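You operate a simulated robot arm through the tools that you are given. There is no shell and no other tool. Be economical: measure what you need, move in short steps, check, and stop when the job is done.

You run a simulated robot arm. Do the job below in one go: nothing can be reset, and whatever is moved stays where it is left.

## Task
Change the supply over from the blue plug to the red plug.
Fine: blue outlet switch off first; blue plug into its holder, blue outlet cap on; red outlet cap into the red dish; red outlet switch on last.

Only the result counts: the job must be done as asked and must still hold three seconds after the hand-in. Knocking over, shifting, dropping, spilling or breaking anything else fails it. Lids that push on must go on centred and level and be pressed home; caps that screw on are set level and turned clockwise until they are tight.

## Robot
A 6-joint arm with a two-finger parallel gripper, fixed in place. Base frame: the origin is at the foot of the arm, x ahead of it, y to its left, z up. Units: cm, rad, N and s.
With the tool pointing down near the work surface it reaches from about 34 to 82 cm from the base axis. Its first joint turns from -2.897 to 2.897 rad. Payload 3.91 kg.
The tool frame sits at the grasp point between the pads (the TCP): z along the fingers, y along the line on which they close. The tips reach 3 cm beyond it. Largest opening 11 cm; finger width 2, thickness 1; the body of the gripper, 4.8 by 11.2 cm, starts 5.5 cm behind the TCP.
Orientation is told as [roll, pitch, yaw] about the base's x, y, z axes, in that order, counted from this pose: with the fingers straight down and closing along the base's y, the tool's x points along the base's -x, its y along +y and its z along -z.

## Interface
- The arm moves only by the tool drive_tool. Its argument "series" is a list of rows, each a list of 7 numbers: the turn, a rotation vector about the base's x, y, z in rad, then the shift along the base's x, y, z in cm, then the opening in per cent of the stroke, from 0 (shut) to 100 (fully open). In form: [[ax, ay, az, x, y, z, fingers], ...]. A call has 1 to 10 rows; each row shifts and turns the commanded pose from where the row before left it. A row lasts 0.2 s, in which the tool goes at most 5 cm and 0.15 rad; a call with a longer step from one row to the next is refused whole, and so is a gripper value outside its range. A pose out of reach is approached as far as the arm can. The call stops where the force on the tool passes 70 N (or 10 N more than at its start, if that is more) or the arm is blocked; 0.2 s more then pass. The fingers move at their own pace (about 4.5 cm/s each) and stop on an object; they squeeze with about 29 N. The grip force told is the motor's: it shows also when the fingers shut on nothing. Time passes only in rows, and 0.2 s behind the last, so rows that do not move let the fingers close. It gives the time, the measured TCP pose, the force on the tool (base axes), the opening and the grip force at its end, in the units of the frame above (readings bear some noise), with the torque about the TCP (base axes, N m) and any sound that the robot's microphone picked up.
- Cameras (640 x 400 px; columns grow to the right, rows downward): "scene" is fixed at [4.91, 50.17, 138.92]; the picture's right is [-0.52, -0.85, 0.00], its down [-0.47, 0.29, -0.83] and it looks along [0.71, -0.43, -0.55] (base axes); focal length 348 px, centre (320, 200). "wrist" rides on the gripper at [7.7, 0.7, -11.5] in the tool frame; the picture's right is [-0.09, 1.00, 0.00], its down [-0.80, -0.07, -0.59] and it looks along [-0.59, -0.05, 0.80] (tool axes); focal length 270 px, centre (320, 200). There is no depth. A picture from a camera that has moved, and an enlarged one, comes with that camera's place and axes in the base frame and with its lens.
- grab_frame(camera): a new picture of that camera. It takes no simulated time.
- lift_body(by): slides the trunk up (or, below 0, down) by that many cm; the arm rides with it, the base frame stays. It gives what a move gives, with no picture.
- zoom(camera, box): a new picture of the part [left, top, right, bottom] of that camera's present view, enlarged. It takes no simulated time.
- job_done(): hands the job in; it is judged then, once.

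Go step by step. Nothing tells you positions but the pictures and the camera data: compare them with the known pose of the tool, close in by small moves and look again before you grip or let go. The budget is 120 turns and 76 pictures, counting those below and the enlarged ones. Unless the task says otherwise, let go and move clear before handing in, and close with one line.

The tools are called after "Call:" as name(argument=value, ...) on one line, values as JSON. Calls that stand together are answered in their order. drive_tool: Moves the arm, as the interface text tells. Its arguments: {"type":"object","properties":{"series":{"type":"array","items":{"type":"array","items":{"type":"number"}}}},"required":["series"]} The other tools are called the same way: lift_body (by) slides the trunk up or down; grab_frame (camera) takes a picture; zoom (camera, box) takes an enlarged picture of a part of a camera's view; job_done () hands the job in.

At the start:

```text
t: 0.0
tool_pos: [47.37, -15.02, 113.29]
orientation: [-0.001, 0.0, 0.0]
ft_force: [0.0, -0.4, 0.0]
ft_torque: [-0.02, 0.0, -0.01]
finger_gap: 11.01
grasp_force: 0.1
trunk travel left (down, up): [-42.5, 18.5]
```

scene: 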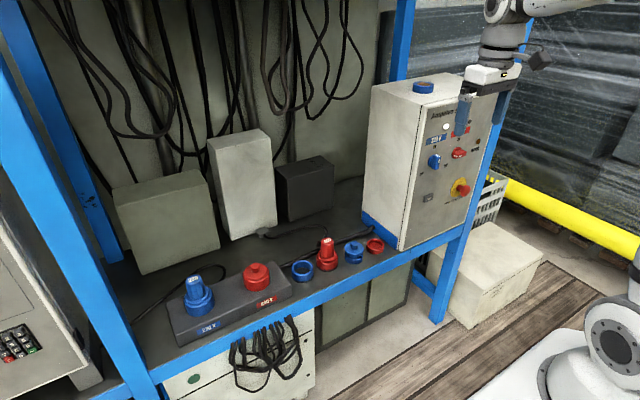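
wrist: 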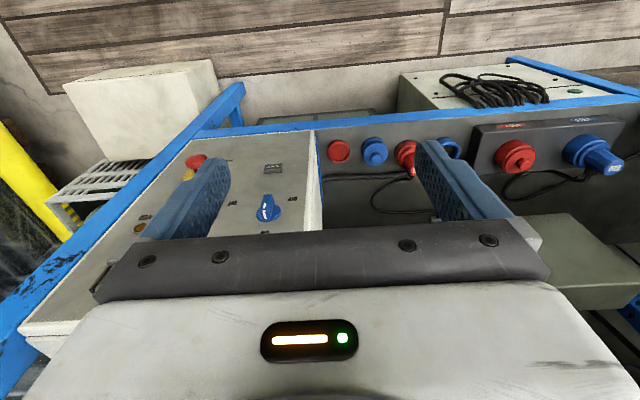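

I see a shelf with an outlet box (blue plug in place, red capped), dishes/holders and a switch cabinet. I look closer at both areas first.

Call:
zoom(camera="scene", box=[160, 220, 400, 370])

Call:
zoom(camera="scene", box=[360, 70, 520, 250])

```text
2.67 times, centred on (280, 295) of scene
camera zoom: at [4.91, 50.17, 138.92], right [-0.52, -0.85, 0.0], down [-0.47, 0.29, -0.83], along [0.71, -0.43, -0.55], focal length 927 px, centre (427, -53)
```

zoom: 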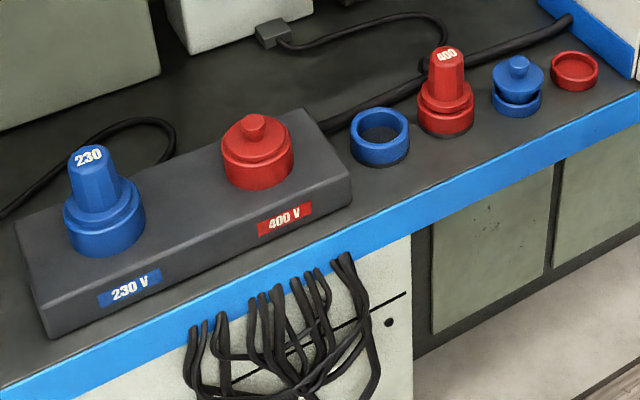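

```text
2.22 times, centred on (440, 160) of scene
camera zoom: at [4.91, 50.17, 138.92], right [-0.52, -0.85, 0.0], down [-0.47, 0.29, -0.83], along [0.71, -0.43, -0.55], focal length 773 px, centre (53, 289)
```

zoom: 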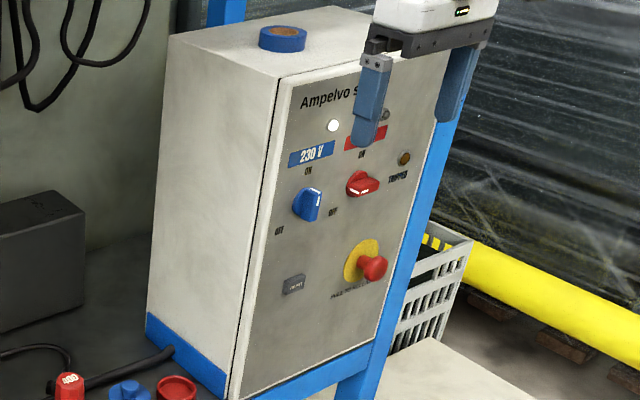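

The blue knob is near (64, -24, 93) on the cabinet face; the shelf lies to the left. I turn the tool to face the cabinet and look.

Call:
drive_tool(series=[[0, -0.15, 0, -0.5, -0.9, -1.5, 100], [0, -0.15, 0, -0.5, -0.9, -1.5, 100], [0, -0.15, 0, -0.5, -0.9, -1.5, 100], [0, -0.15, 0, -0.5, -0.9, -1.5, 100], [0, -0.15, 0, -0.5, -0.9, -1.5, 100], [0, -0.15, 0, -0.5, -0.9, -1.5, 100], [0, -0.15, 0, -0.5, -0.9, -1.5, 100], [0, -0.15, 0, -0.5, -0.9, -1.5, 100], [0, -0.15, 0, -0.5, -0.9, -1.5, 100], [0, -0.15, 0, -0.5, -0.9, -1.5, 100]])

Call:
drive_tool(series=[[0, -0.0708, 0, 0, 0, -2, 100], [0, 0, 0, 0, 0, -2, 100], [0, 0, 0, 0, 0, -1.3, 100]])

Call:
grab_frame(camera="wrist")

Call:
grab_frame(camera="scene")

```text
t: 2.2
tool_pos: [42.53, -24.65, 98.31]
orientation: [-0.005, -1.502, 0.006]
ft_force: [0.6, 0.3, 0.3]
ft_torque: [-0.03, 0.0, 0.0]
finger_gap: 11.02
grasp_force: 0.1
out of reach, approached as far as the arm can: row 9
trunk travel left (down, up): [-42.5, 18.5]
```

```text
t: 3.0
tool_pos: [43.67, -27.04, 97.0]
orientation: [1.08, -1.566, -1.08]
ft_force: [0.1, -0.9, 0.4]
ft_torque: [0.0, 0.02, 0.03]
finger_gap: 10.98
grasp_force: 0.0
out of reach, approached as far as the arm can: row 1, 2, 3
trunk travel left (down, up): [-42.5, 18.5]
```

```text
71 pictures are left
camera wrist: at [32.26, -26.26, 89.39], right [0.0, 1.0, 0.09], down [-0.59, -0.07, 0.8], along [0.81, -0.05, 0.59], focal length 270 px, centre (320, 200)
```

wrist: 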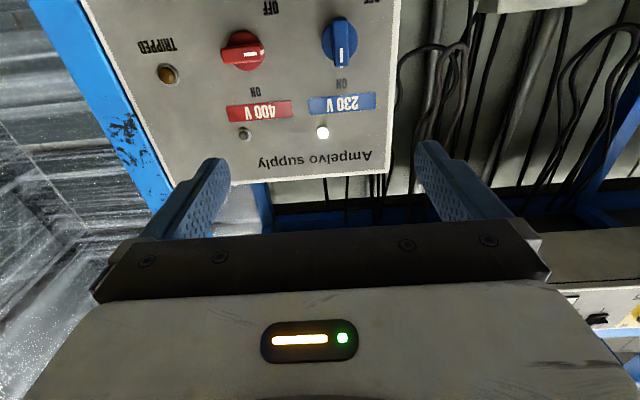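

```text
70 pictures are left
```

scene: 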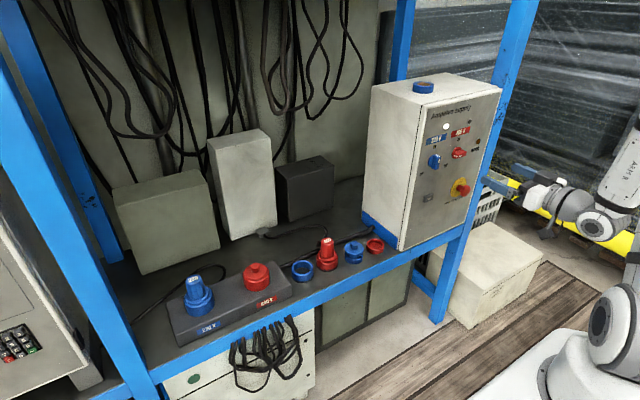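

Call:
zoom(camera="wrist", box=[140, 0, 400, 162])

Call:
zoom(camera="scene", box=[410, 100, 500, 170])

```text
2.46 times, centred on (270, 81) of wrist
camera zoom: at [32.26, -26.26, 89.39], right [0.0, 1.0, 0.09], down [-0.59, -0.07, 0.8], along [0.81, -0.05, 0.59], focal length 665 px, centre (443, 493)
```

zoom: 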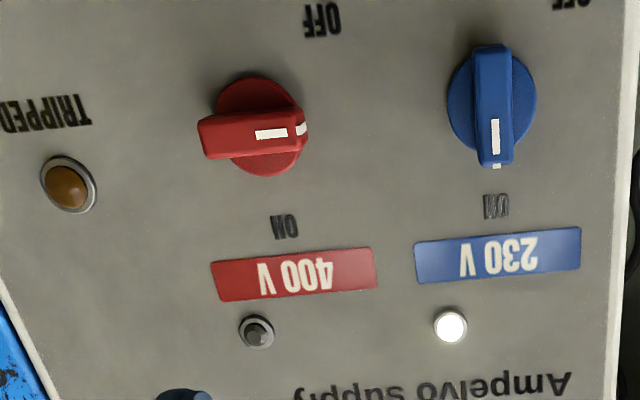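

```text
5.71 times, centred on (455, 135) of scene
camera zoom: at [4.91, 50.17, 138.92], right [-0.52, -0.85, 0.0], down [-0.47, 0.29, -0.83], along [0.71, -0.43, -0.55], focal length 1987 px, centre (-451, 571)
```

zoom: 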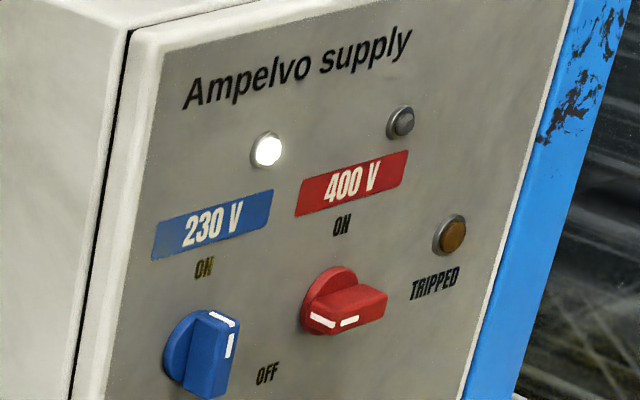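

Blue knob handle's face is about (63.2, -24.4, 93.1), pointing up (ON); OFF is to the left. Red knob is at about (63.6, -34.5, 93). I move forward into reach and read the pose.

Call:
drive_tool(series=[[0, 0, 0, 3, 0, 0, 60], [0, 0, 0, 3, 0, 0, 60], [0, 0, 0, 3, 0, 0, 60]])

```text
t: 3.8
tool_pos: [52.75, -26.93, 97.15]
orientation: [0.653, -1.569, -0.653]
ft_force: [-0.2, -0.3, 0.0]
ft_torque: [0.0, -0.02, -0.03]
finger_gap: 6.59
grasp_force: 0.1
trunk travel left (down, up): [-42.5, 18.5]
```

Call:
drive_tool(series=[[0, 0, 0, 1, 1.3, -2, 40], [0, 0, 0, 1, 1.25, -2, 40], [0, 0, 0, 1, 0, 0, 40]])

Call:
zoom(camera="wrist", box=[140, 0, 460, 240])

Call:
zoom(camera="scene", box=[400, 90, 540, 200])

```text
t: 4.6
tool_pos: [56.12, -24.95, 93.82]
orientation: [0.616, -1.57, -0.616]
ft_force: [0.2, -0.4, -0.2]
ft_torque: [0.01, 0.01, 0.02]
finger_gap: 4.4
grasp_force: 0.1
out of reach, approached as far as the arm can: row 2
trunk travel left (down, up): [-42.5, 18.5]
```

```text
1.67 times, centred on (300, 120) of wrist
camera zoom: at [44.73, -24.14, 86.05], right [0.0, 1.0, 0.09], down [-0.59, -0.07, 0.8], along [0.8, -0.05, 0.59], focal length 450 px, centre (353, 333)
```

zoom: 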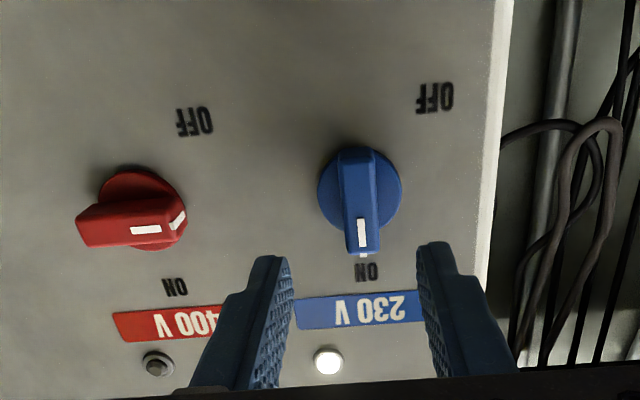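

```text
3.64 times, centred on (470, 145) of scene
camera zoom: at [4.91, 50.17, 138.92], right [-0.52, -0.85, 0.0], down [-0.47, 0.29, -0.83], along [0.71, -0.43, -0.55], focal length 1264 px, centre (-226, 400)
```

zoom: 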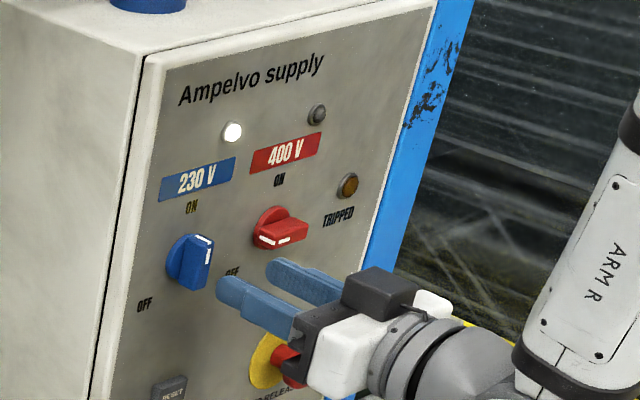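

The handle centre confirms at (63.2, -24.4, 93.0). I line up and advance.

Call:
drive_tool(series=[[0, 0, 0, 1, 0.5, -0.8, 40], [0, 0, 0, 1, 0, 0, 40]])

Call:
zoom(camera="wrist", box=[140, 0, 460, 240])

```text
t: 5.2
tool_pos: [58.06, -24.41, 92.94]
orientation: [0.807, -1.567, -0.806]
ft_force: [0.5, 0.4, 0.0]
ft_torque: [-0.02, 0.0, -0.01]
finger_gap: 4.41
grasp_force: 0.1
trunk travel left (down, up): [-42.5, 18.5]
```

```text
1.67 times, centred on (300, 120) of wrist
camera zoom: at [46.73, -23.67, 85.25], right [0.0, 1.0, 0.09], down [-0.59, -0.07, 0.8], along [0.8, -0.05, 0.59], focal length 450 px, centre (353, 333)
```

zoom: 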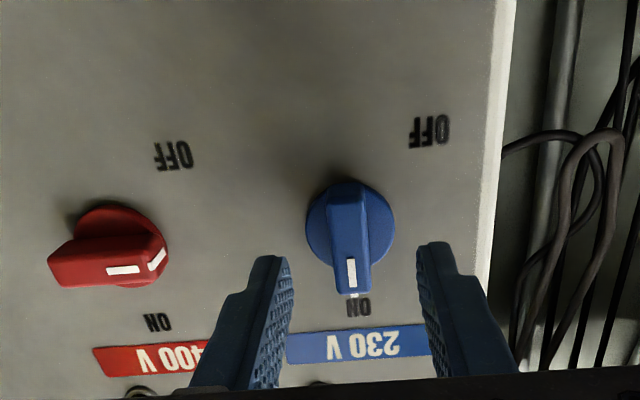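

Call:
drive_tool(series=[[0, 0, 0, 1.5, 0, 0, 40], [0, 0, 0, 1.7, 0, 0, 40], [0, 0, 0, 0, 0, 0, 40]])

Call:
zoom(camera="scene", box=[400, 90, 540, 200])

Call:
zoom(camera="wrist", box=[140, 40, 460, 240])

```text
t: 6.0
tool_pos: [61.39, -24.29, 92.91]
orientation: [0.32, -1.569, -0.32]
ft_force: [0.5, -0.1, -0.2]
ft_torque: [-0.03, 0.04, -0.02]
finger_gap: 4.4
grasp_force: 0.0
trunk travel left (down, up): [-42.5, 18.5]
```

```text
3.64 times, centred on (470, 145) of scene
camera zoom: at [4.91, 50.17, 138.92], right [-0.52, -0.85, 0.0], down [-0.47, 0.29, -0.83], along [0.71, -0.43, -0.55], focal length 1264 px, centre (-226, 400)
```

zoom: 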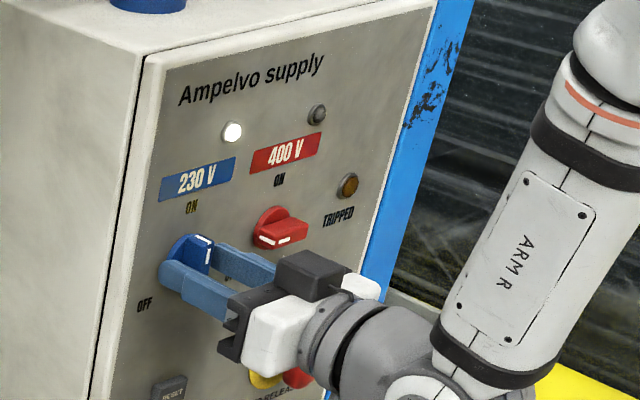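

```text
2.00 times, centred on (300, 140) of wrist
camera zoom: at [49.92, -23.7, 85.2], right [0.0, 1.0, 0.09], down [-0.59, -0.07, 0.8], along [0.8, -0.05, 0.59], focal length 541 px, centre (360, 320)
```

zoom: 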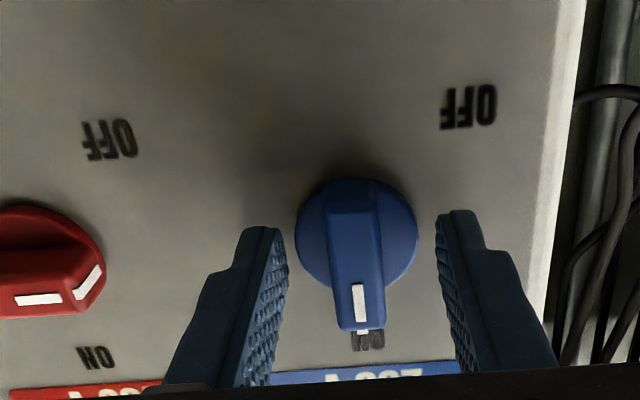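

Call:
drive_tool(series=[[0, 0, 0, 0, 0, 0, 0], [0, 0, 0, 0, 0, 0, 0], [0, 0, 0, 0, 0, 0, 0], [0, 0, 0, 0, 0, 0, 0]])

Call:
drive_tool(series=[[-0.15, 0, 0, 0, 0, 0, 0], [-0.15, 0, 0, 0, 0, 0, 0], [-0.15, 0, 0, 0, 0, 0, 0], [-0.15, 0, 0, 0, 0, 0, 0]])

Call:
zoom(camera="scene", box=[400, 90, 540, 200])

```text
t: 7.0
tool_pos: [61.25, -24.57, 92.87]
orientation: [0.898, -1.568, -0.897]
ft_force: [0.8, -8.5, 0.5]
ft_torque: [-0.03, 0.07, -0.15]
finger_gap: 1.49
grasp_force: 44.9
trunk travel left (down, up): [-42.5, 18.5]
```

```text
t: 7.4
tool_pos: [61.25, -24.65, 93.11]
orientation: [-0.953, -1.504, 0.985]
ft_force: [-18.4, 10.5, -0.4]
ft_torque: [0.05, -1.21, -0.33]
finger_gap: 1.54
grasp_force: 45.0
out of reach, approached as far as the arm can: row 1
trunk travel left (down, up): [-42.5, 18.5]
stopped in row 1: the force on the tool passed its limit at 129 N (the readings are from after the stop); the commanded pose is now the measured one
```

```text
3.64 times, centred on (470, 145) of scene
camera zoom: at [4.91, 50.17, 138.92], right [-0.52, -0.85, 0.0], down [-0.47, 0.29, -0.83], along [0.71, -0.43, -0.55], focal length 1264 px, centre (-226, 400)
```

zoom: 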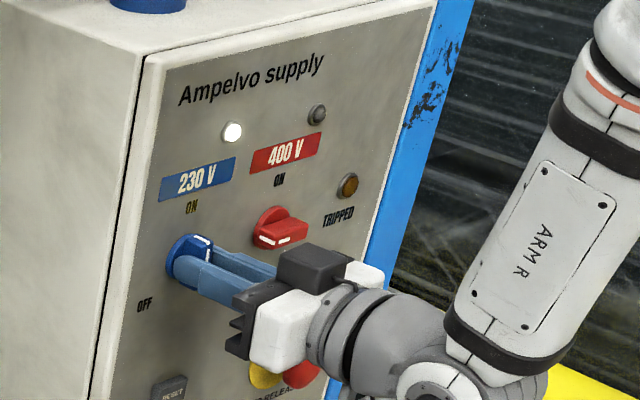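

The turn was refused by a reach limit of the wrist. I let go, back off, and test the roll in free space.

Call:
drive_tool(series=[[0, 0, 0, 0, 0, 0, 45], [0, 0, 0, 0, 0, 0, 45], [0, 0, 0, 0, 0, 0, 45], [0, 0, 0, -2, 0, 0, 45], [0, 0, 0, -2, 0, 0, 45], [0, 0, 0, -2, 0, 0, 45]])

Call:
drive_tool(series=[[-0.15, 0, 0, 0, 0, 0, 45], [-0.15, 0, 0, 0, 0, 0, 45], [-0.15, 0, 0, 0, 0, 0, 45]])

Call:
grab_frame(camera="wrist")

```text
t: 8.8
tool_pos: [56.14, -25.86, 94.17]
orientation: [-0.843, -1.506, 0.877]
ft_force: [0.1, 0.4, 0.9]
ft_torque: [0.0, 0.0, -0.01]
finger_gap: 4.94
grasp_force: 0.1
out of reach, approached as far as the arm can: row 5, 6
trunk travel left (down, up): [-42.5, 18.5]
```

```text
t: 9.6
tool_pos: [59.76, -35.6, 107.34]
orientation: [-1.422, -1.085, 1.465]
ft_force: [0.6, -0.9, -0.7]
ft_torque: [-0.01, -0.01, 0.03]
finger_gap: 4.94
grasp_force: 0.2
out of reach, approached as far as the arm can: row 1, 2, 3
trunk travel left (down, up): [-42.5, 18.5]
```

```text
61 pictures are left
camera wrist: at [48.0, -38.89, 100.95], right [-0.05, 0.92, -0.38], down [-0.55, 0.29, 0.78], along [0.83, 0.25, 0.49], focal length 270 px, centre (320, 200)
```

wrist: 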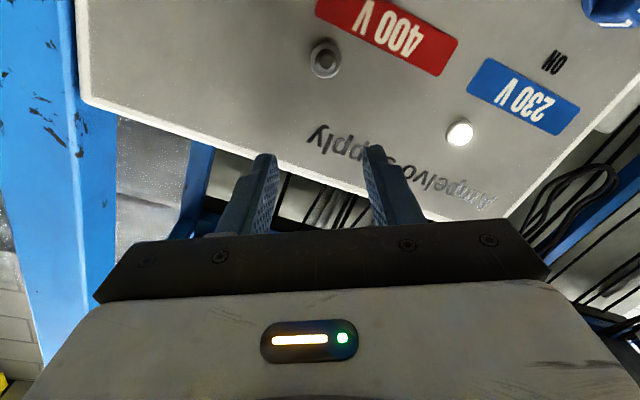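

I back off before trying a lower trunk, which should relieve the wrist.

Call:
drive_tool(series=[[0, 0, 0, -3, 1, 0, 45], [0, 0, 0, -3, 1, 0, 45], [0, 0, 0, -2, 1, 0, 45]])

Call:
grab_frame(camera="scene")

```text
t: 10.4
tool_pos: [51.99, -34.5, 110.47]
orientation: [-1.463, -1.069, 1.486]
ft_force: [0.6, -0.7, 0.0]
ft_torque: [-0.02, -0.04, -0.03]
finger_gap: 4.95
grasp_force: 0.1
out of reach, approached as far as the arm can: row 1, 2, 3
trunk travel left (down, up): [-42.5, 18.5]
```

```text
60 pictures are left
```

scene: 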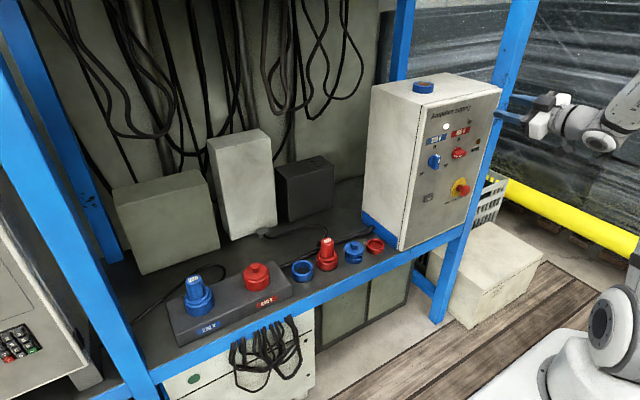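

Call:
lift_body(by=-20)

Call:
drive_tool(series=[[0, 0, 0, 0, 1, 1, 45]])

```text
t: 12.6
tool_pos: [52.06, -34.56, 90.34]
orientation: [-1.462, -1.066, 1.485]
ft_force: [0.7, 0.0, 0.5]
ft_torque: [-0.01, 0.03, 0.0]
finger_gap: 4.95
grasp_force: 0.0
trunk travel left (down, up): [-22.5, 38.5]
```

```text
t: 13.0
tool_pos: [51.92, -33.52, 91.22]
orientation: [-1.459, -1.067, 1.487]
ft_force: [-0.2, -0.7, -0.9]
ft_torque: [0.02, 0.0, 0.01]
finger_gap: 4.96
grasp_force: 0.1
trunk travel left (down, up): [-22.5, 38.5]
```

The roll does work when unconstrained. At this trunk height I test the full -90° roll in free space.

Call:
drive_tool(series=[[0, -0.068, -0.029, 0, 0, 0, 45], [-0.15, 0, 0, 0, 0, 0, 45], [-0.15, 0, 0, 0, 0, 0, 45], [-0.15, 0, 0, 0, 0, 0, 45], [-0.15, 0, 0, 0, 0, 0, 45], [-0.15, 0, 0, 0, 0, 0, 45], [-0.15, 0, 0, 0, 0, 0, 45], [-0.15, 0, 0, 0, 0, 0, 45]])

```text
t: 14.8
tool_pos: [54.52, -45.74, 123.55]
orientation: [-1.58, -0.029, 1.578]
ft_force: [0.2, 0.1, -0.3]
ft_torque: [0.02, 0.02, -0.02]
finger_gap: 4.93
grasp_force: 0.2
out of reach, approached as far as the arm can: row 1, 2, 3, 4, 5, 6, 7, 8
trunk travel left (down, up): [-22.5, 38.5]
```

Call:
grab_frame(camera="scene")

```text
59 pictures are left
```

scene: 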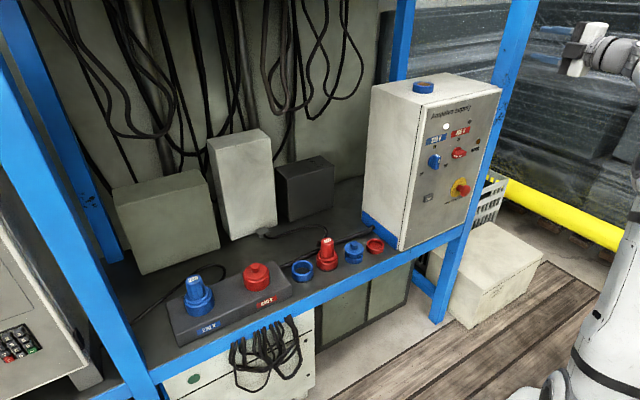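

The roll limit lies in the negative direction, so I roll the other way (positive) to grip the knob with the hand flipped by 180°.

Call:
drive_tool(series=[[0.15, 0, 0, -0.5, 1.5, -2.5, 45], [0.15, 0, 0, 0, 1.5, -2.5, 45], [0.15, 0, 0, 0, 1.5, -2.5, 45], [0.15, 0, 0, 0, 1.5, -2.5, 45], [0.15, 0, 0, 0, 1.5, -2.5, 45], [0.15, 0, 0, 0, 1.5, -2.5, 45], [0.15, 0, 0, 0, 1.5, -2.5, 45], [0.15, 0, 0, 0, 1.5, -2.5, 45], [0.15, 0, 0, 0, 1.5, -2.5, 45], [0.15, 0, 0, 0, 1.5, -2.5, 45]])

Call:
drive_tool(series=[[0.15, 0, 0, 0, 0.5, -0.5, 45], [0.15, 0, 0, 0, 0.5, -0.5, 45], [0.15, 0, 0, 0, 0.5, -0.5, 45], [0.15, 0, 0, 0, 0.5, -0.5, 45], [0.15, 0, 0, 0, 0.5, -0.5, 45], [0.15, 0, 0, 0, 0.5, -0.5, 45], [0.15, 0, 0, 0, 0.5, -0.5, 45], [0.15, 0, 0, 0, 0.5, -0.5, 45], [0.15, 0, 0, 0, 0, 0, 45], [0.15, 0, 0, 0, 0, 0, 45]])

Call:
grab_frame(camera="scene")

```text
t: 17.0
tool_pos: [53.89, -30.72, 98.57]
orientation: [-1.706, -1.526, 1.684]
ft_force: [-0.3, -0.1, 0.1]
ft_torque: [0.0, 0.0, -0.04]
finger_gap: 4.93
grasp_force: 0.0
trunk travel left (down, up): [-22.5, 38.5]
```

```text
t: 19.2
tool_pos: [53.98, -26.8, 94.4]
orientation: [1.549, -0.118, -1.577]
ft_force: [0.4, 0.4, -0.5]
ft_torque: [0.0, -0.01, -0.04]
finger_gap: 4.95
grasp_force: 0.0
trunk travel left (down, up): [-22.5, 38.5]
```

```text
58 pictures are left
```

scene: 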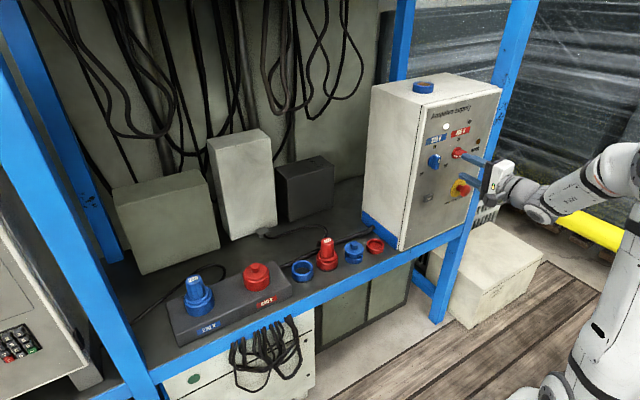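

Positive roll is free. I continue to +180°, camera above.

Call:
drive_tool(series=[[0.15, 0, 0, 0, 0.2, 0, 45], [0.15, 0, 0, 0, 0.2, 0, 45], [0.15, 0, 0, 0, 0.2, 0, 45], [0.15, 0, 0, 0, 0.2, 0, 45], [0.15, 0, 0, 0, 0.2, 0, 45], [0.15, 0, 0, 0, 0.2, 0, 45], [0.15, 0, 0, 0, 0.2, 0, 45], [0.15, 0, 0, 0, 0.2, 0, 45], [0.15, 0, 0, 0, 0.2, 0, 45], [0.15, 0, 0, 0, 0.2, 0, 45]])

Call:
grab_frame(camera="wrist")

```text
t: 21.4
tool_pos: [53.88, -24.75, 94.57]
orientation: [1.524, 1.381, -1.596]
ft_force: [0.2, 0.5, 0.6]
ft_torque: [0.0, 0.01, -0.01]
finger_gap: 4.94
grasp_force: 0.0
trunk travel left (down, up): [-22.5, 38.5]
```

```text
57 pictures are left
camera wrist: at [42.6, -24.14, 102.34], right [0.02, -0.99, 0.1], down [-0.6, -0.09, -0.79], along [0.8, -0.04, -0.6], focal length 270 px, centre (320, 200)
```

wrist: 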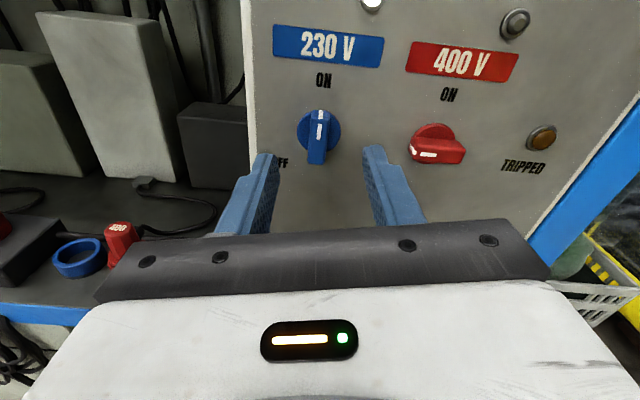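

Call:
drive_tool(series=[[0.1, -0.014, -0.021, 1, 0.2, -0.8, 40], [0.087, 0, 0, 1, 0.15, -0.8, 40], [0, 0, 0, 1.5, 0, 0, 40]])

Call:
grab_frame(camera="wrist")

```text
t: 22.2
tool_pos: [57.41, -24.41, 92.95]
orientation: [2.451, 1.563, -0.692]
ft_force: [-0.1, 0.3, -0.1]
ft_torque: [-0.01, 0.0, 0.01]
finger_gap: 4.41
grasp_force: 0.0
trunk travel left (down, up): [-22.5, 38.5]
```

```text
56 pictures are left
camera wrist: at [46.0, -25.01, 100.59], right [0.0, -1.0, -0.08], down [-0.59, 0.07, -0.8], along [0.81, 0.05, -0.59], focal length 270 px, centre (320, 200)
```

wrist: 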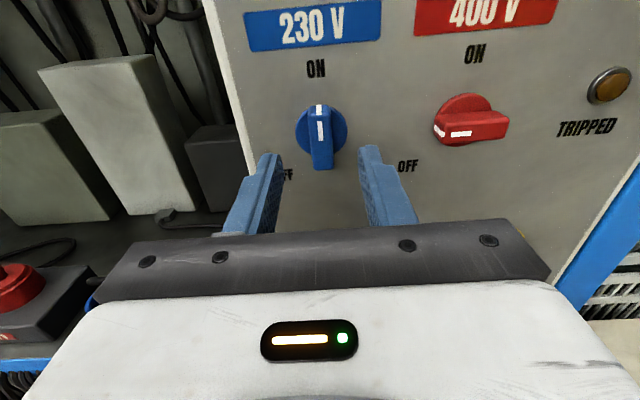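

Call:
drive_tool(series=[[0, 0, 0, 2, 0, 0, 40], [0, 0, 0, 1.9, 0, 0, 40], [0, 0, 0, 0, 0, 0, 0], [0, 0, 0, 0, 0, 0, 0], [0, 0, 0, 0, 0, 0, 0], [0, 0, 0, 0, 0, 0, 0]])

Call:
drive_tool(series=[[-0.1, 0, 0, 0, 0, 0, 0], [-0.1, 0, 0, 0, 0, 0, 0], [-0.1, 0, 0, 0, 0, 0, 0], [-0.1, 0, 0, 0, 0, 0, 0]])

```text
t: 23.6
tool_pos: [61.34, -24.47, 93.02]
orientation: [2.487, 1.562, -0.657]
ft_force: [4.4, -11.2, 1.3]
ft_torque: [0.05, 0.09, -0.15]
finger_gap: 1.47
grasp_force: 44.6
trunk travel left (down, up): [-22.5, 38.5]
```

```text
t: 24.6
tool_pos: [61.36, -24.51, 92.9]
orientation: [1.587, 1.165, -1.555]
ft_force: [1.6, -15.7, 4.3]
ft_torque: [0.02, -0.5, -0.01]
finger_gap: 1.48
grasp_force: 44.8
trunk travel left (down, up): [-22.5, 38.5]
```

Call:
drive_tool(series=[[-0.1, 0, 0, 0, -0.1, 0, 0], [-0.1, 0, 0, 0, 0, 0, 0], [-0.1, 0, 0, 0, 0, 0, 0], [-0.1, 0, 0, 0, 0, 0, 0], [-0.1, 0, 0, 0, 0, 0, 0], [-0.1, 0, 0, 0, 0, 0, 0]])

Call:
zoom(camera="scene", box=[400, 90, 540, 200])

```text
t: 26.0
tool_pos: [61.33, -24.6, 92.86]
orientation: [1.575, 0.563, -1.563]
ft_force: [4.4, -11.0, 4.3]
ft_torque: [0.02, -0.36, 0.29]
finger_gap: 1.5
grasp_force: 45.0
trunk travel left (down, up): [-22.5, 38.5]
```

```text
3.64 times, centred on (470, 145) of scene
camera zoom: at [4.91, 50.17, 138.92], right [-0.52, -0.85, 0.0], down [-0.47, 0.29, -0.83], along [0.71, -0.43, -0.55], focal length 1264 px, centre (-226, 400)
```

zoom: 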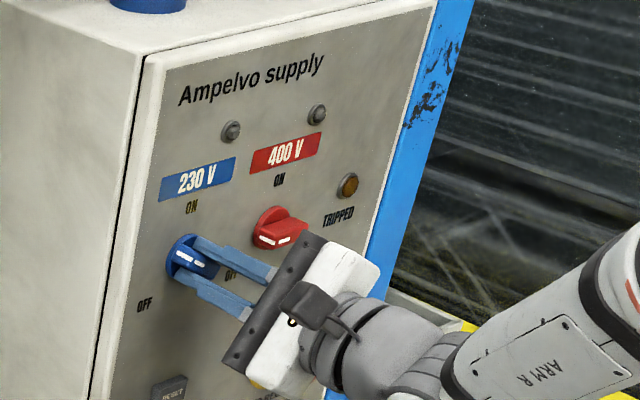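

Blue lamp is out already; I turn the rest up to the stop.

Call:
drive_tool(series=[[-0.1, 0, 0, 0, 0, 0, 0], [-0.1, 0, 0, 0, 0, 0, 0], [-0.1, 0, 0, 0, 0, 0, 0], [-0.1, 0, 0, 0, 0, 0, 0], [-0.1, 0, 0, 0, 0, 0, 0], [-0.06, 0, 0, 0, 0, 0, 0]])

Call:
drive_tool(series=[[0, 0, 0, 0, 0, 0, 40], [0, 0, 0, 0, 0, 0, 40], [0, 0, 0, 0, 0, 0, 40], [0, 0, 0, -2, 0, 0, 40], [0, 0, 0, -2, 0, 0, 40], [0, 0, 0, -4, 0, 0, 40], [0, 0, 0, -4, 0, 0, 40]])

Call:
zoom(camera="scene", box=[400, 90, 540, 200])

Call:
grab_frame(camera="wrist")

```text
t: 27.4
tool_pos: [61.36, -24.46, 93.09]
orientation: [1.571, 0.003, -1.566]
ft_force: [5.8, -12.9, 8.0]
ft_torque: [-0.01, -0.1, 0.57]
finger_gap: 1.49
grasp_force: 44.6
trunk travel left (down, up): [-22.5, 38.5]
```

```text
t: 29.0
tool_pos: [49.14, -24.59, 92.93]
orientation: [1.572, 0.004, -1.565]
ft_force: [0.0, 0.1, 0.2]
ft_torque: [-0.03, -0.04, -0.01]
finger_gap: 4.39
grasp_force: 0.0
trunk travel left (down, up): [-22.5, 38.5]
```

```text
3.64 times, centred on (470, 145) of scene
camera zoom: at [4.91, 50.17, 138.92], right [-0.52, -0.85, 0.0], down [-0.47, 0.29, -0.83], along [0.71, -0.43, -0.55], focal length 1264 px, centre (-226, 400)
```

zoom: 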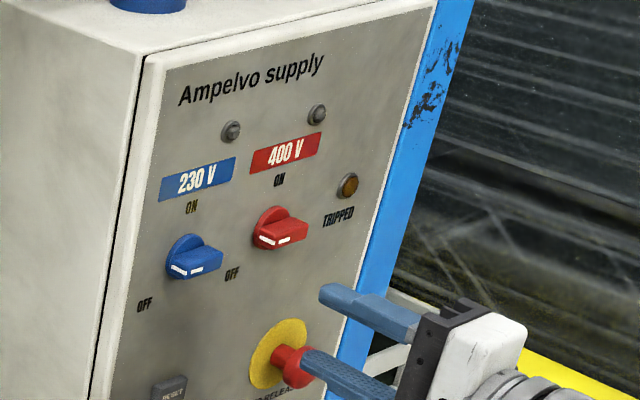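

```text
53 pictures are left
camera wrist: at [37.88, -16.89, 93.69], right [0.0, -0.09, 1.0], down [-0.59, -0.8, -0.08], along [0.81, -0.59, -0.06], focal length 270 px, centre (320, 200)
```

wrist: 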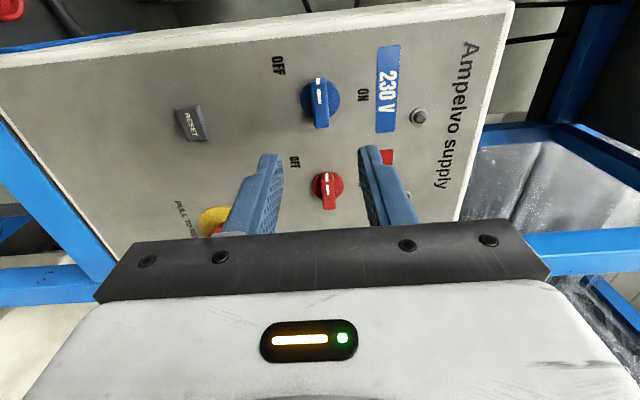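

Blue switch is OFF and its lamp out. Now I point the tool down and move left over the shelf to locate the plugs.

Call:
drive_tool(series=[[0, 0, 0, -2, 2, 3, 40], [0, 0.15, 0, -1, 2, 2, 40], [0, 0.15, 0, 0, 2, 1, 40], [0, 0.15, 0, 0, 2, 1, 60], [0, 0.15, 0, 0, 3, 0, 60], [0, 0.15, 0, 0, 3, 0, 60], [0, 0.15, 0, 0, 3, 0, 60], [0, 0.15, 0, 0, 3, 0, 60], [0, 0.15, 0, 0, 3, 0, 60], [0, 0.15, 0, 0, 3, 0, 60]])

Call:
drive_tool(series=[[0, 0.15, 0, 0, 2, 0, 60], [0, 0.0708, 0, 0, 2, 0, 60], [0, 0, 0.15, 0, 1, 0, 60], [0, 0, 0.15, 0, 1, 0, 60], [0, 0, 0.15, 0, 1, 0, 60], [0, 0, 0.15, 0, 1, 0, 60], [0, 0, 0.15, 0, 1, 0, 60]])

Call:
grab_frame(camera="wrist")

```text
t: 31.2
tool_pos: [46.24, 1.55, 100.05]
orientation: [0.219, 0.005, -1.575]
ft_force: [0.4, -1.0, 0.2]
ft_torque: [0.02, -0.02, 0.02]
finger_gap: 6.58
grasp_force: 0.1
trunk travel left (down, up): [-22.5, 38.5]
```

```text
t: 32.8
tool_pos: [46.25, 10.56, 100.03]
orientation: [0.001, 0.006, -0.823]
ft_force: [0.7, 0.5, -0.7]
ft_torque: [-0.03, -0.02, 0.01]
finger_gap: 6.57
grasp_force: 0.1
trunk travel left (down, up): [-22.5, 38.5]
```

```text
52 pictures are left
camera wrist: at [41.77, 16.61, 111.48], right [0.79, 0.61, 0.0], down [0.49, -0.64, 0.59], along [0.36, -0.47, -0.81], focal length 270 px, centre (320, 200)
```

wrist: 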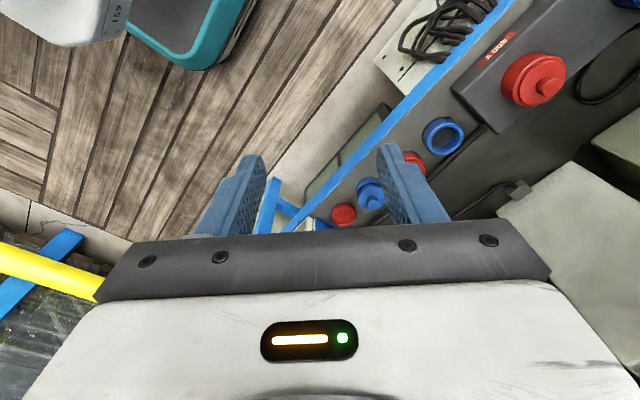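

Call:
drive_tool(series=[[0, 0, 0.15, 0, 3, 0, 60], [0, 0, 0.15, 0, 3, 0, 60], [0, 0, 0.15, 0, 3, 0, 60], [0, 0, 0.15, 0, 3, 0, 60], [0, 0, 0.15, 0, 3, 0, 60], [0, 0, 0.073, 0, 3, 0, 60]])

Call:
grab_frame(camera="wrist")

Call:
grab_frame(camera="scene")

```text
t: 34.2
tool_pos: [46.41, 28.59, 100.01]
orientation: [0.001, 0.005, -0.002]
ft_force: [0.1, -0.1, 0.1]
ft_torque: [-0.01, 0.0, 0.04]
finger_gap: 6.59
grasp_force: 0.0
trunk travel left (down, up): [-22.5, 38.5]
```

```text
51 pictures are left
camera wrist: at [38.86, 29.28, 111.45], right [0.09, 1.0, 0.0], down [0.8, -0.07, 0.59], along [0.59, -0.05, -0.81], focal length 270 px, centre (320, 200)
```

wrist: 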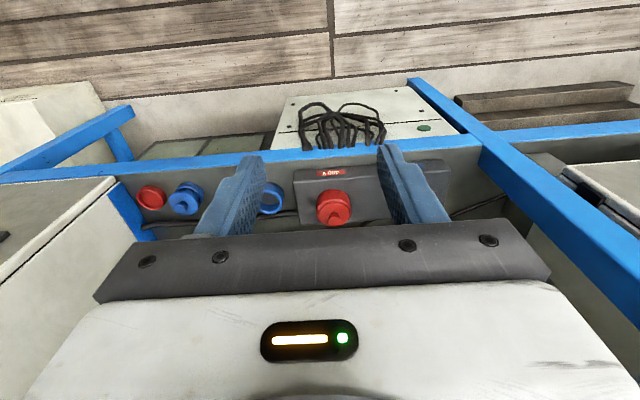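

```text
50 pictures are left
```

scene: 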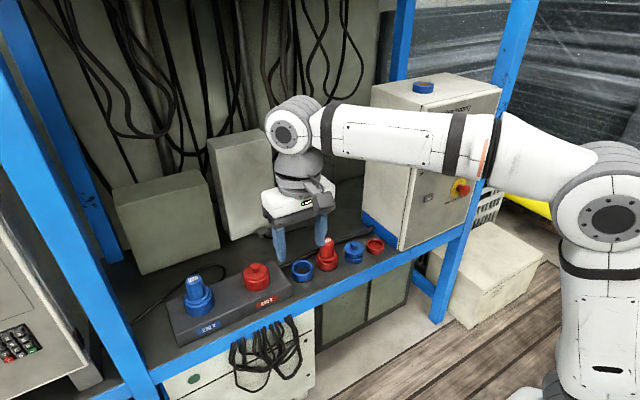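

Call:
zoom(camera="wrist", box=[110, 130, 490, 240])

```text
1.68 times, centred on (300, 185) of wrist
camera zoom: at [38.86, 29.28, 111.45], right [0.09, 1.0, 0.0], down [0.8, -0.07, 0.59], along [0.59, -0.05, -0.81], focal length 455 px, centre (354, 225)
```

zoom: 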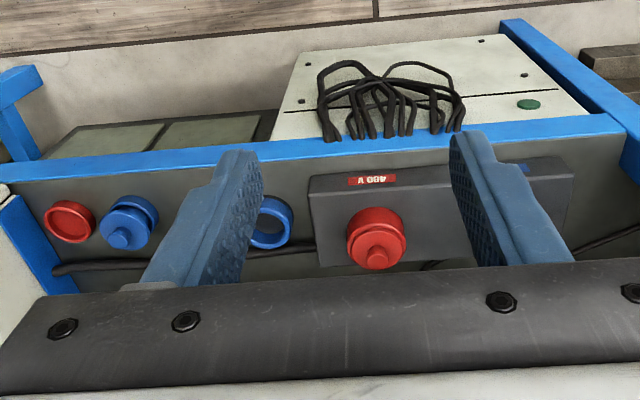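

Estimates: red outlet cap top (74.6, 29.1, 70.3), blue cap top (71.7, -2.9, 65.5), red dish (69.9, -10.3, 63). I go over the outlet block for a better view.

Call:
drive_tool(series=[[0, 0, 0, 3, 3, 0, 100], [0, 0, 0, 3, 3, 0, 100], [0, 0, 0, 3, 3, 0, 100], [0, 0, 0, 3, 3, 0, 100]])

Call:
grab_frame(camera="wrist")

```text
t: 35.2
tool_pos: [57.6, 39.74, 100.24]
orientation: [0.002, 0.004, -0.003]
ft_force: [0.2, -1.0, 0.5]
ft_torque: [0.02, -0.1, -0.02]
finger_gap: 10.99
grasp_force: 0.1
out of reach, approached as far as the arm can: row 4
trunk travel left (down, up): [-22.5, 38.5]
```

```text
48 pictures are left
camera wrist: at [50.01, 40.46, 111.66], right [0.09, 1.0, 0.0], down [0.8, -0.08, 0.59], along [0.59, -0.05, -0.81], focal length 270 px, centre (320, 200)
```

wrist: 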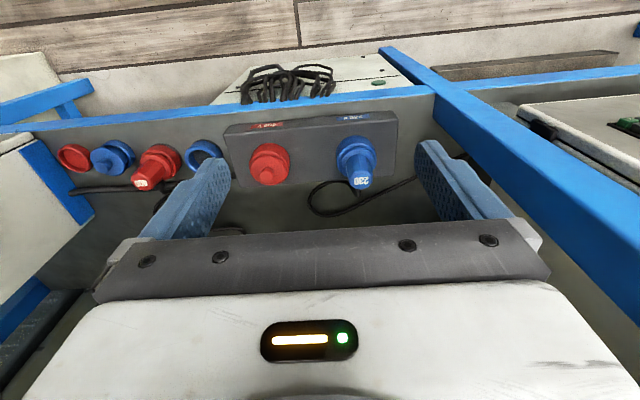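

Call:
zoom(camera="wrist", box=[40, 90, 440, 240])

```text
1.60 times, centred on (240, 165) of wrist
camera zoom: at [50.01, 40.46, 111.66], right [0.09, 1.0, 0.0], down [0.8, -0.08, 0.59], along [0.59, -0.05, -0.81], focal length 432 px, centre (448, 256)
```

zoom: 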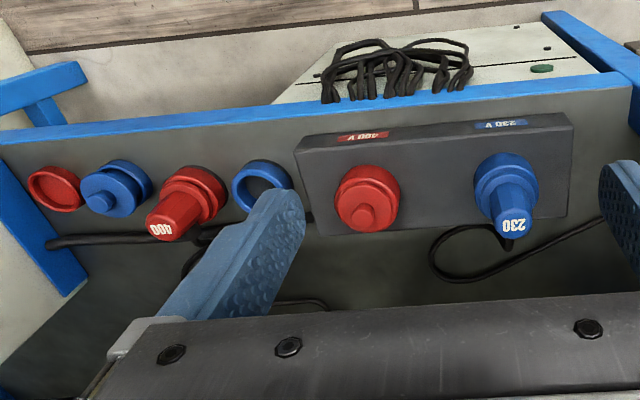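

Call:
grab_frame(camera="scene")

```text
46 pictures are left
```

scene: 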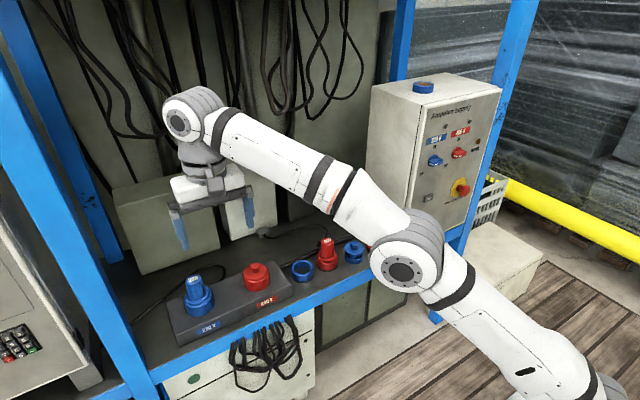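

The arm is nearly straight because the trunk is low. I raise the trunk back and lower the tool toward the outlet side.

Call:
lift_body(by=22)

Call:
drive_tool(series=[[0, 0, 0, 0, 0, -4, 70], [0, 0, 0, 0, 0, -4, 70], [0, 0, 0, 0, 0, -4, 70], [0, 0, 0, 0, 0, -4, 70], [0, 0, 0, 1, 0, -4, 70], [0, 0, 0, 2, 0.5, -4, 70], [0, 0, 0, 3, 0.5, -3, 70], [0, 0, 0, 3, 1, -2, 70], [0, 0, 0, 3, 1, -2, 70], [0, 0, 0, 3, 1, -2, 70]])

```text
t: 37.5
tool_pos: [57.76, 39.86, 121.91]
orientation: [0.001, 0.008, -0.003]
ft_force: [0.1, 0.0, -0.1]
ft_torque: [0.01, 0.0, -0.02]
finger_gap: 10.98
grasp_force: 0.1
trunk travel left (down, up): [-44.5, 16.5]
```

```text
t: 39.7
tool_pos: [69.9, 42.6, 89.94]
orientation: [0.001, 0.008, -0.003]
ft_force: [0.5, 0.8, -0.4]
ft_torque: [0.03, 0.0, 0.01]
finger_gap: 7.7
grasp_force: 0.0
out of reach, approached as far as the arm can: row 10
trunk travel left (down, up): [-44.5, 16.5]
```

Call:
drive_tool(series=[[0, 0, 0, 1, 0.5, -3, 70], [0, 0, 0, 1, 0.5, -3, 70], [0, 0, 0, 1, 0.5, -3, 70]])

Call:
grab_frame(camera="wrist")

Call:
grab_frame(camera="scene")

```text
t: 40.5
tool_pos: [70.66, 42.43, 80.45]
orientation: [0.0, 0.006, -0.004]
ft_force: [0.1, 0.1, 0.0]
ft_torque: [0.0, 0.02, 0.01]
finger_gap: 7.73
grasp_force: 0.0
out of reach, approached as far as the arm can: row 1, 2, 3
trunk travel left (down, up): [-44.5, 16.5]
```

```text
45 pictures are left
camera wrist: at [63.14, 43.22, 92.05], right [0.09, 1.0, 0.0], down [0.81, -0.07, 0.59], along [0.59, -0.05, -0.81], focal length 270 px, centre (320, 200)
```

wrist: 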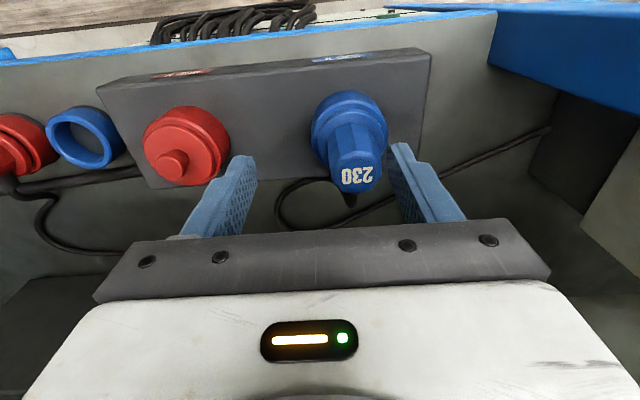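

```text
44 pictures are left
```

scene: 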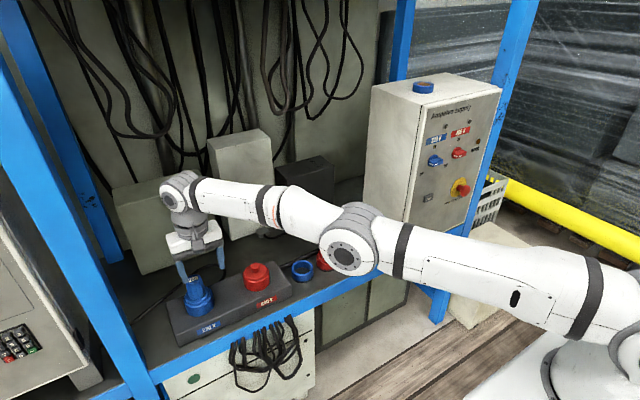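

Blue plug top is at (75.2, 45.4, 72.7), beyond vertical reach (82.4 cm), so I tilt the tool outward about y to gain reach, still above the plug.

Call:
drive_tool(series=[[0, -0.1, 0, 0, 0.5, 0.3, 70], [0, -0.1, 0, 1, 0.5, 0.3, 70], [0, -0.1, 0, 1, 1, 0, 70], [0, -0.06, 0, 1.5, 1, 0, 70]])

Call:
grab_frame(camera="wrist")

```text
t: 41.5
tool_pos: [74.04, 45.37, 81.34]
orientation: [0.001, -0.356, -0.003]
ft_force: [-0.3, 0.0, 0.5]
ft_torque: [-0.03, 0.02, 0.0]
finger_gap: 7.7
grasp_force: 0.1
trunk travel left (down, up): [-44.5, 16.5]
```

```text
43 pictures are left
camera wrist: at [63.01, 46.14, 89.41], right [0.09, 1.0, 0.03], down [0.54, -0.07, 0.84], along [0.83, -0.05, -0.55], focal length 270 px, centre (320, 200)
```

wrist: 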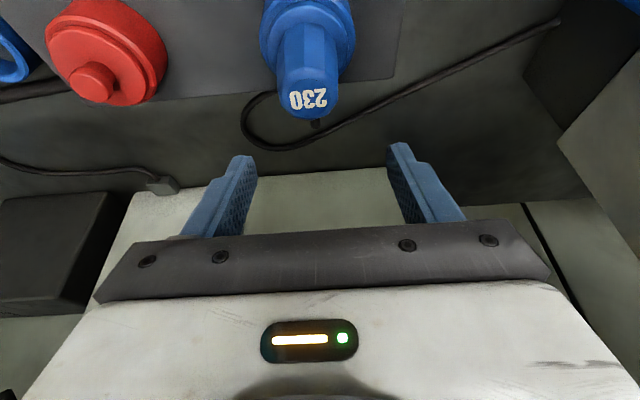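

Call:
drive_tool(series=[[0, 0, 0, 0.5, -0.2, -3, 70], [0, 0, 0, 0.4, -0.1, -3, 70], [0, 0, 0, 0, 0, -2, 70]])

Call:
zoom(camera="scene", box=[140, 220, 260, 340])

Call:
grab_frame(camera="wrist")

```text
t: 42.3
tool_pos: [75.0, 45.04, 73.38]
orientation: [0.004, -0.355, -0.004]
ft_force: [-0.8, -0.4, -0.2]
ft_torque: [-0.05, 0.0, 0.0]
finger_gap: 7.71
grasp_force: 0.1
trunk travel left (down, up): [-44.5, 16.5]
```

```text
3.33 times, centred on (200, 280) of scene
camera zoom: at [4.91, 50.17, 138.92], right [-0.52, -0.85, 0.0], down [-0.47, 0.29, -0.83], along [0.71, -0.43, -0.55], focal length 1159 px, centre (720, -67)
```

zoom: 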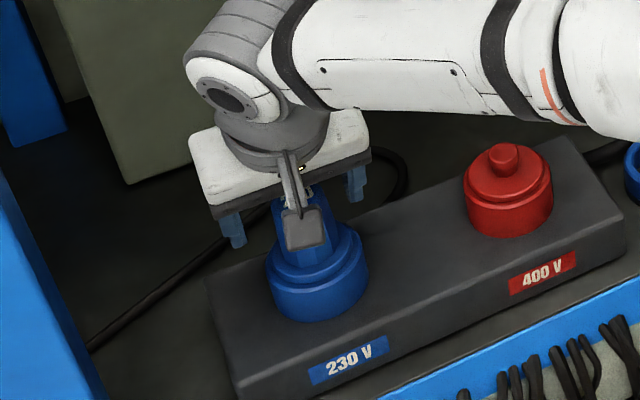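

```text
41 pictures are left
camera wrist: at [63.97, 45.83, 81.45], right [0.09, 1.0, 0.03], down [0.54, -0.07, 0.84], along [0.83, -0.05, -0.55], focal length 270 px, centre (320, 200)
```

wrist: 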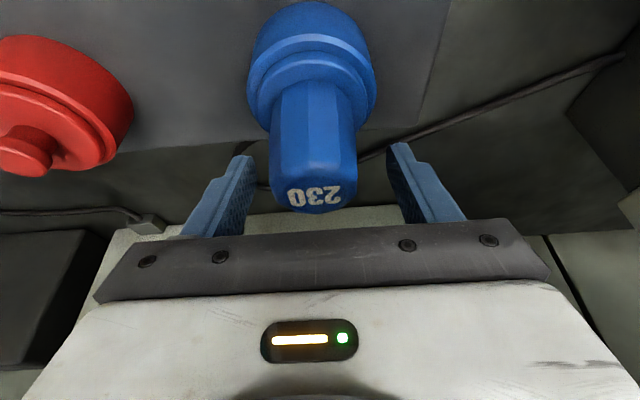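

The plug top refines to (74.2, 45.1, 74.5). I set the grip accordingly and close.

Call:
drive_tool(series=[[0, 0, 0, -0.9, 0.05, -0.6, 70], [0, 0, 0, 0, 0, -0.6, 70], [0, 0, 0, 0, 0, 0, 70]])

Call:
grab_frame(camera="wrist")

```text
t: 43.1
tool_pos: [74.15, 45.16, 72.19]
orientation: [0.005, -0.354, -0.003]
ft_force: [-1.2, -0.8, -0.5]
ft_torque: [0.0, 0.0, -0.01]
finger_gap: 7.7
grasp_force: 0.1
trunk travel left (down, up): [-44.5, 16.5]
```

```text
40 pictures are left
camera wrist: at [63.03, 45.92, 80.28], right [0.09, 1.0, 0.03], down [0.55, -0.07, 0.84], along [0.83, -0.05, -0.55], focal length 270 px, centre (320, 200)
```

wrist: 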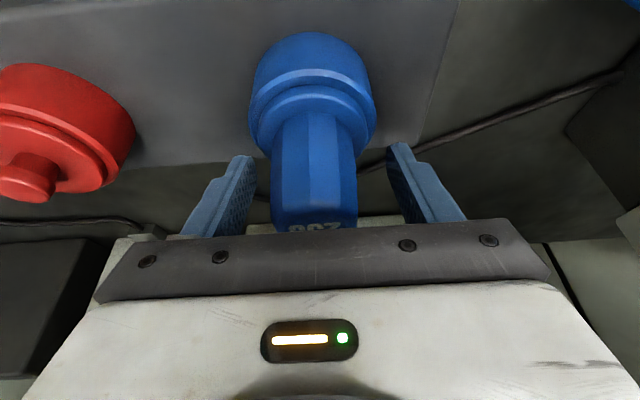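

Call:
drive_tool(series=[[0, 0, 0, 0, 0, 0, 0], [0, 0, 0, 0, 0, 0, 0], [0, 0, 0, 0, 0, 0, 0], [0, 0, 0, 0, 0, 0, 0], [0, 0, 0, 0, 0, 0, 0]])

Call:
drive_tool(series=[[0, 0, 0, 0, 0, 0.4, 0], [0, 0, 0, 0, 0, 0.5, 0]])

```text
t: 44.3
tool_pos: [74.2, 45.08, 72.11]
orientation: [0.003, -0.354, -0.002]
ft_force: [-0.4, 0.0, 0.9]
ft_torque: [-0.01, -0.02, -0.01]
finger_gap: 5.55
grasp_force: 29.6
trunk travel left (down, up): [-44.5, 16.5]
```

```text
t: 44.9
tool_pos: [74.15, 45.23, 73.12]
orientation: [0.001, -0.354, -0.003]
ft_force: [-0.5, 0.6, -1.8]
ft_torque: [0.01, -0.03, 0.0]
finger_gap: 5.6
grasp_force: 29.0
trunk travel left (down, up): [-44.5, 16.5]
```

Call:
drive_tool(series=[[0, 0, 0, 0, 0, 1, 0], [0, 0, 0, 0, 0, 1, 0], [0, 0, 0, 0, 0, 1, 0]])

Call:
zoom(camera="scene", box=[140, 220, 260, 340])

Call:
grab_frame(camera="wrist")

```text
t: 45.7
tool_pos: [74.24, 45.21, 76.19]
orientation: [0.004, -0.354, -0.003]
ft_force: [0.1, 0.5, -1.6]
ft_torque: [0.03, -0.03, 0.01]
finger_gap: 5.55
grasp_force: 29.0
trunk travel left (down, up): [-44.5, 16.5]
```

```text
3.33 times, centred on (200, 280) of scene
camera zoom: at [4.91, 50.17, 138.92], right [-0.52, -0.85, 0.0], down [-0.47, 0.29, -0.83], along [0.71, -0.43, -0.55], focal length 1159 px, centre (720, -67)
```

zoom: 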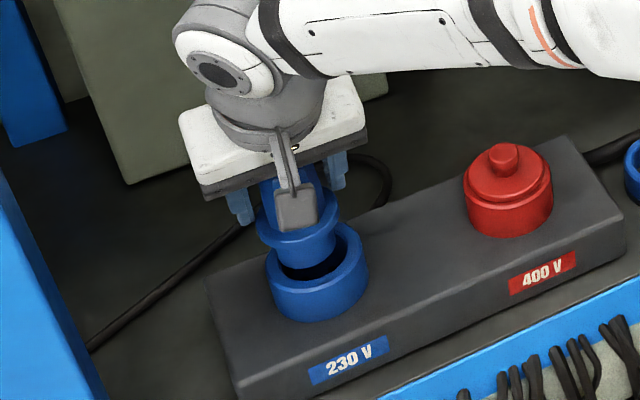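

```text
38 pictures are left
camera wrist: at [63.08, 45.96, 84.19], right [0.09, 1.0, 0.03], down [0.54, -0.07, 0.84], along [0.83, -0.05, -0.55], focal length 270 px, centre (320, 200)
```

wrist: 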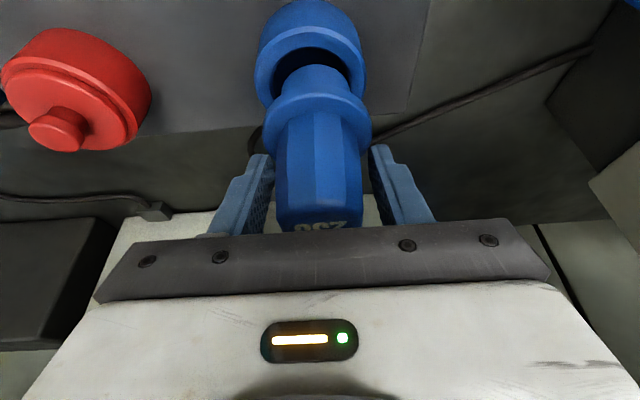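

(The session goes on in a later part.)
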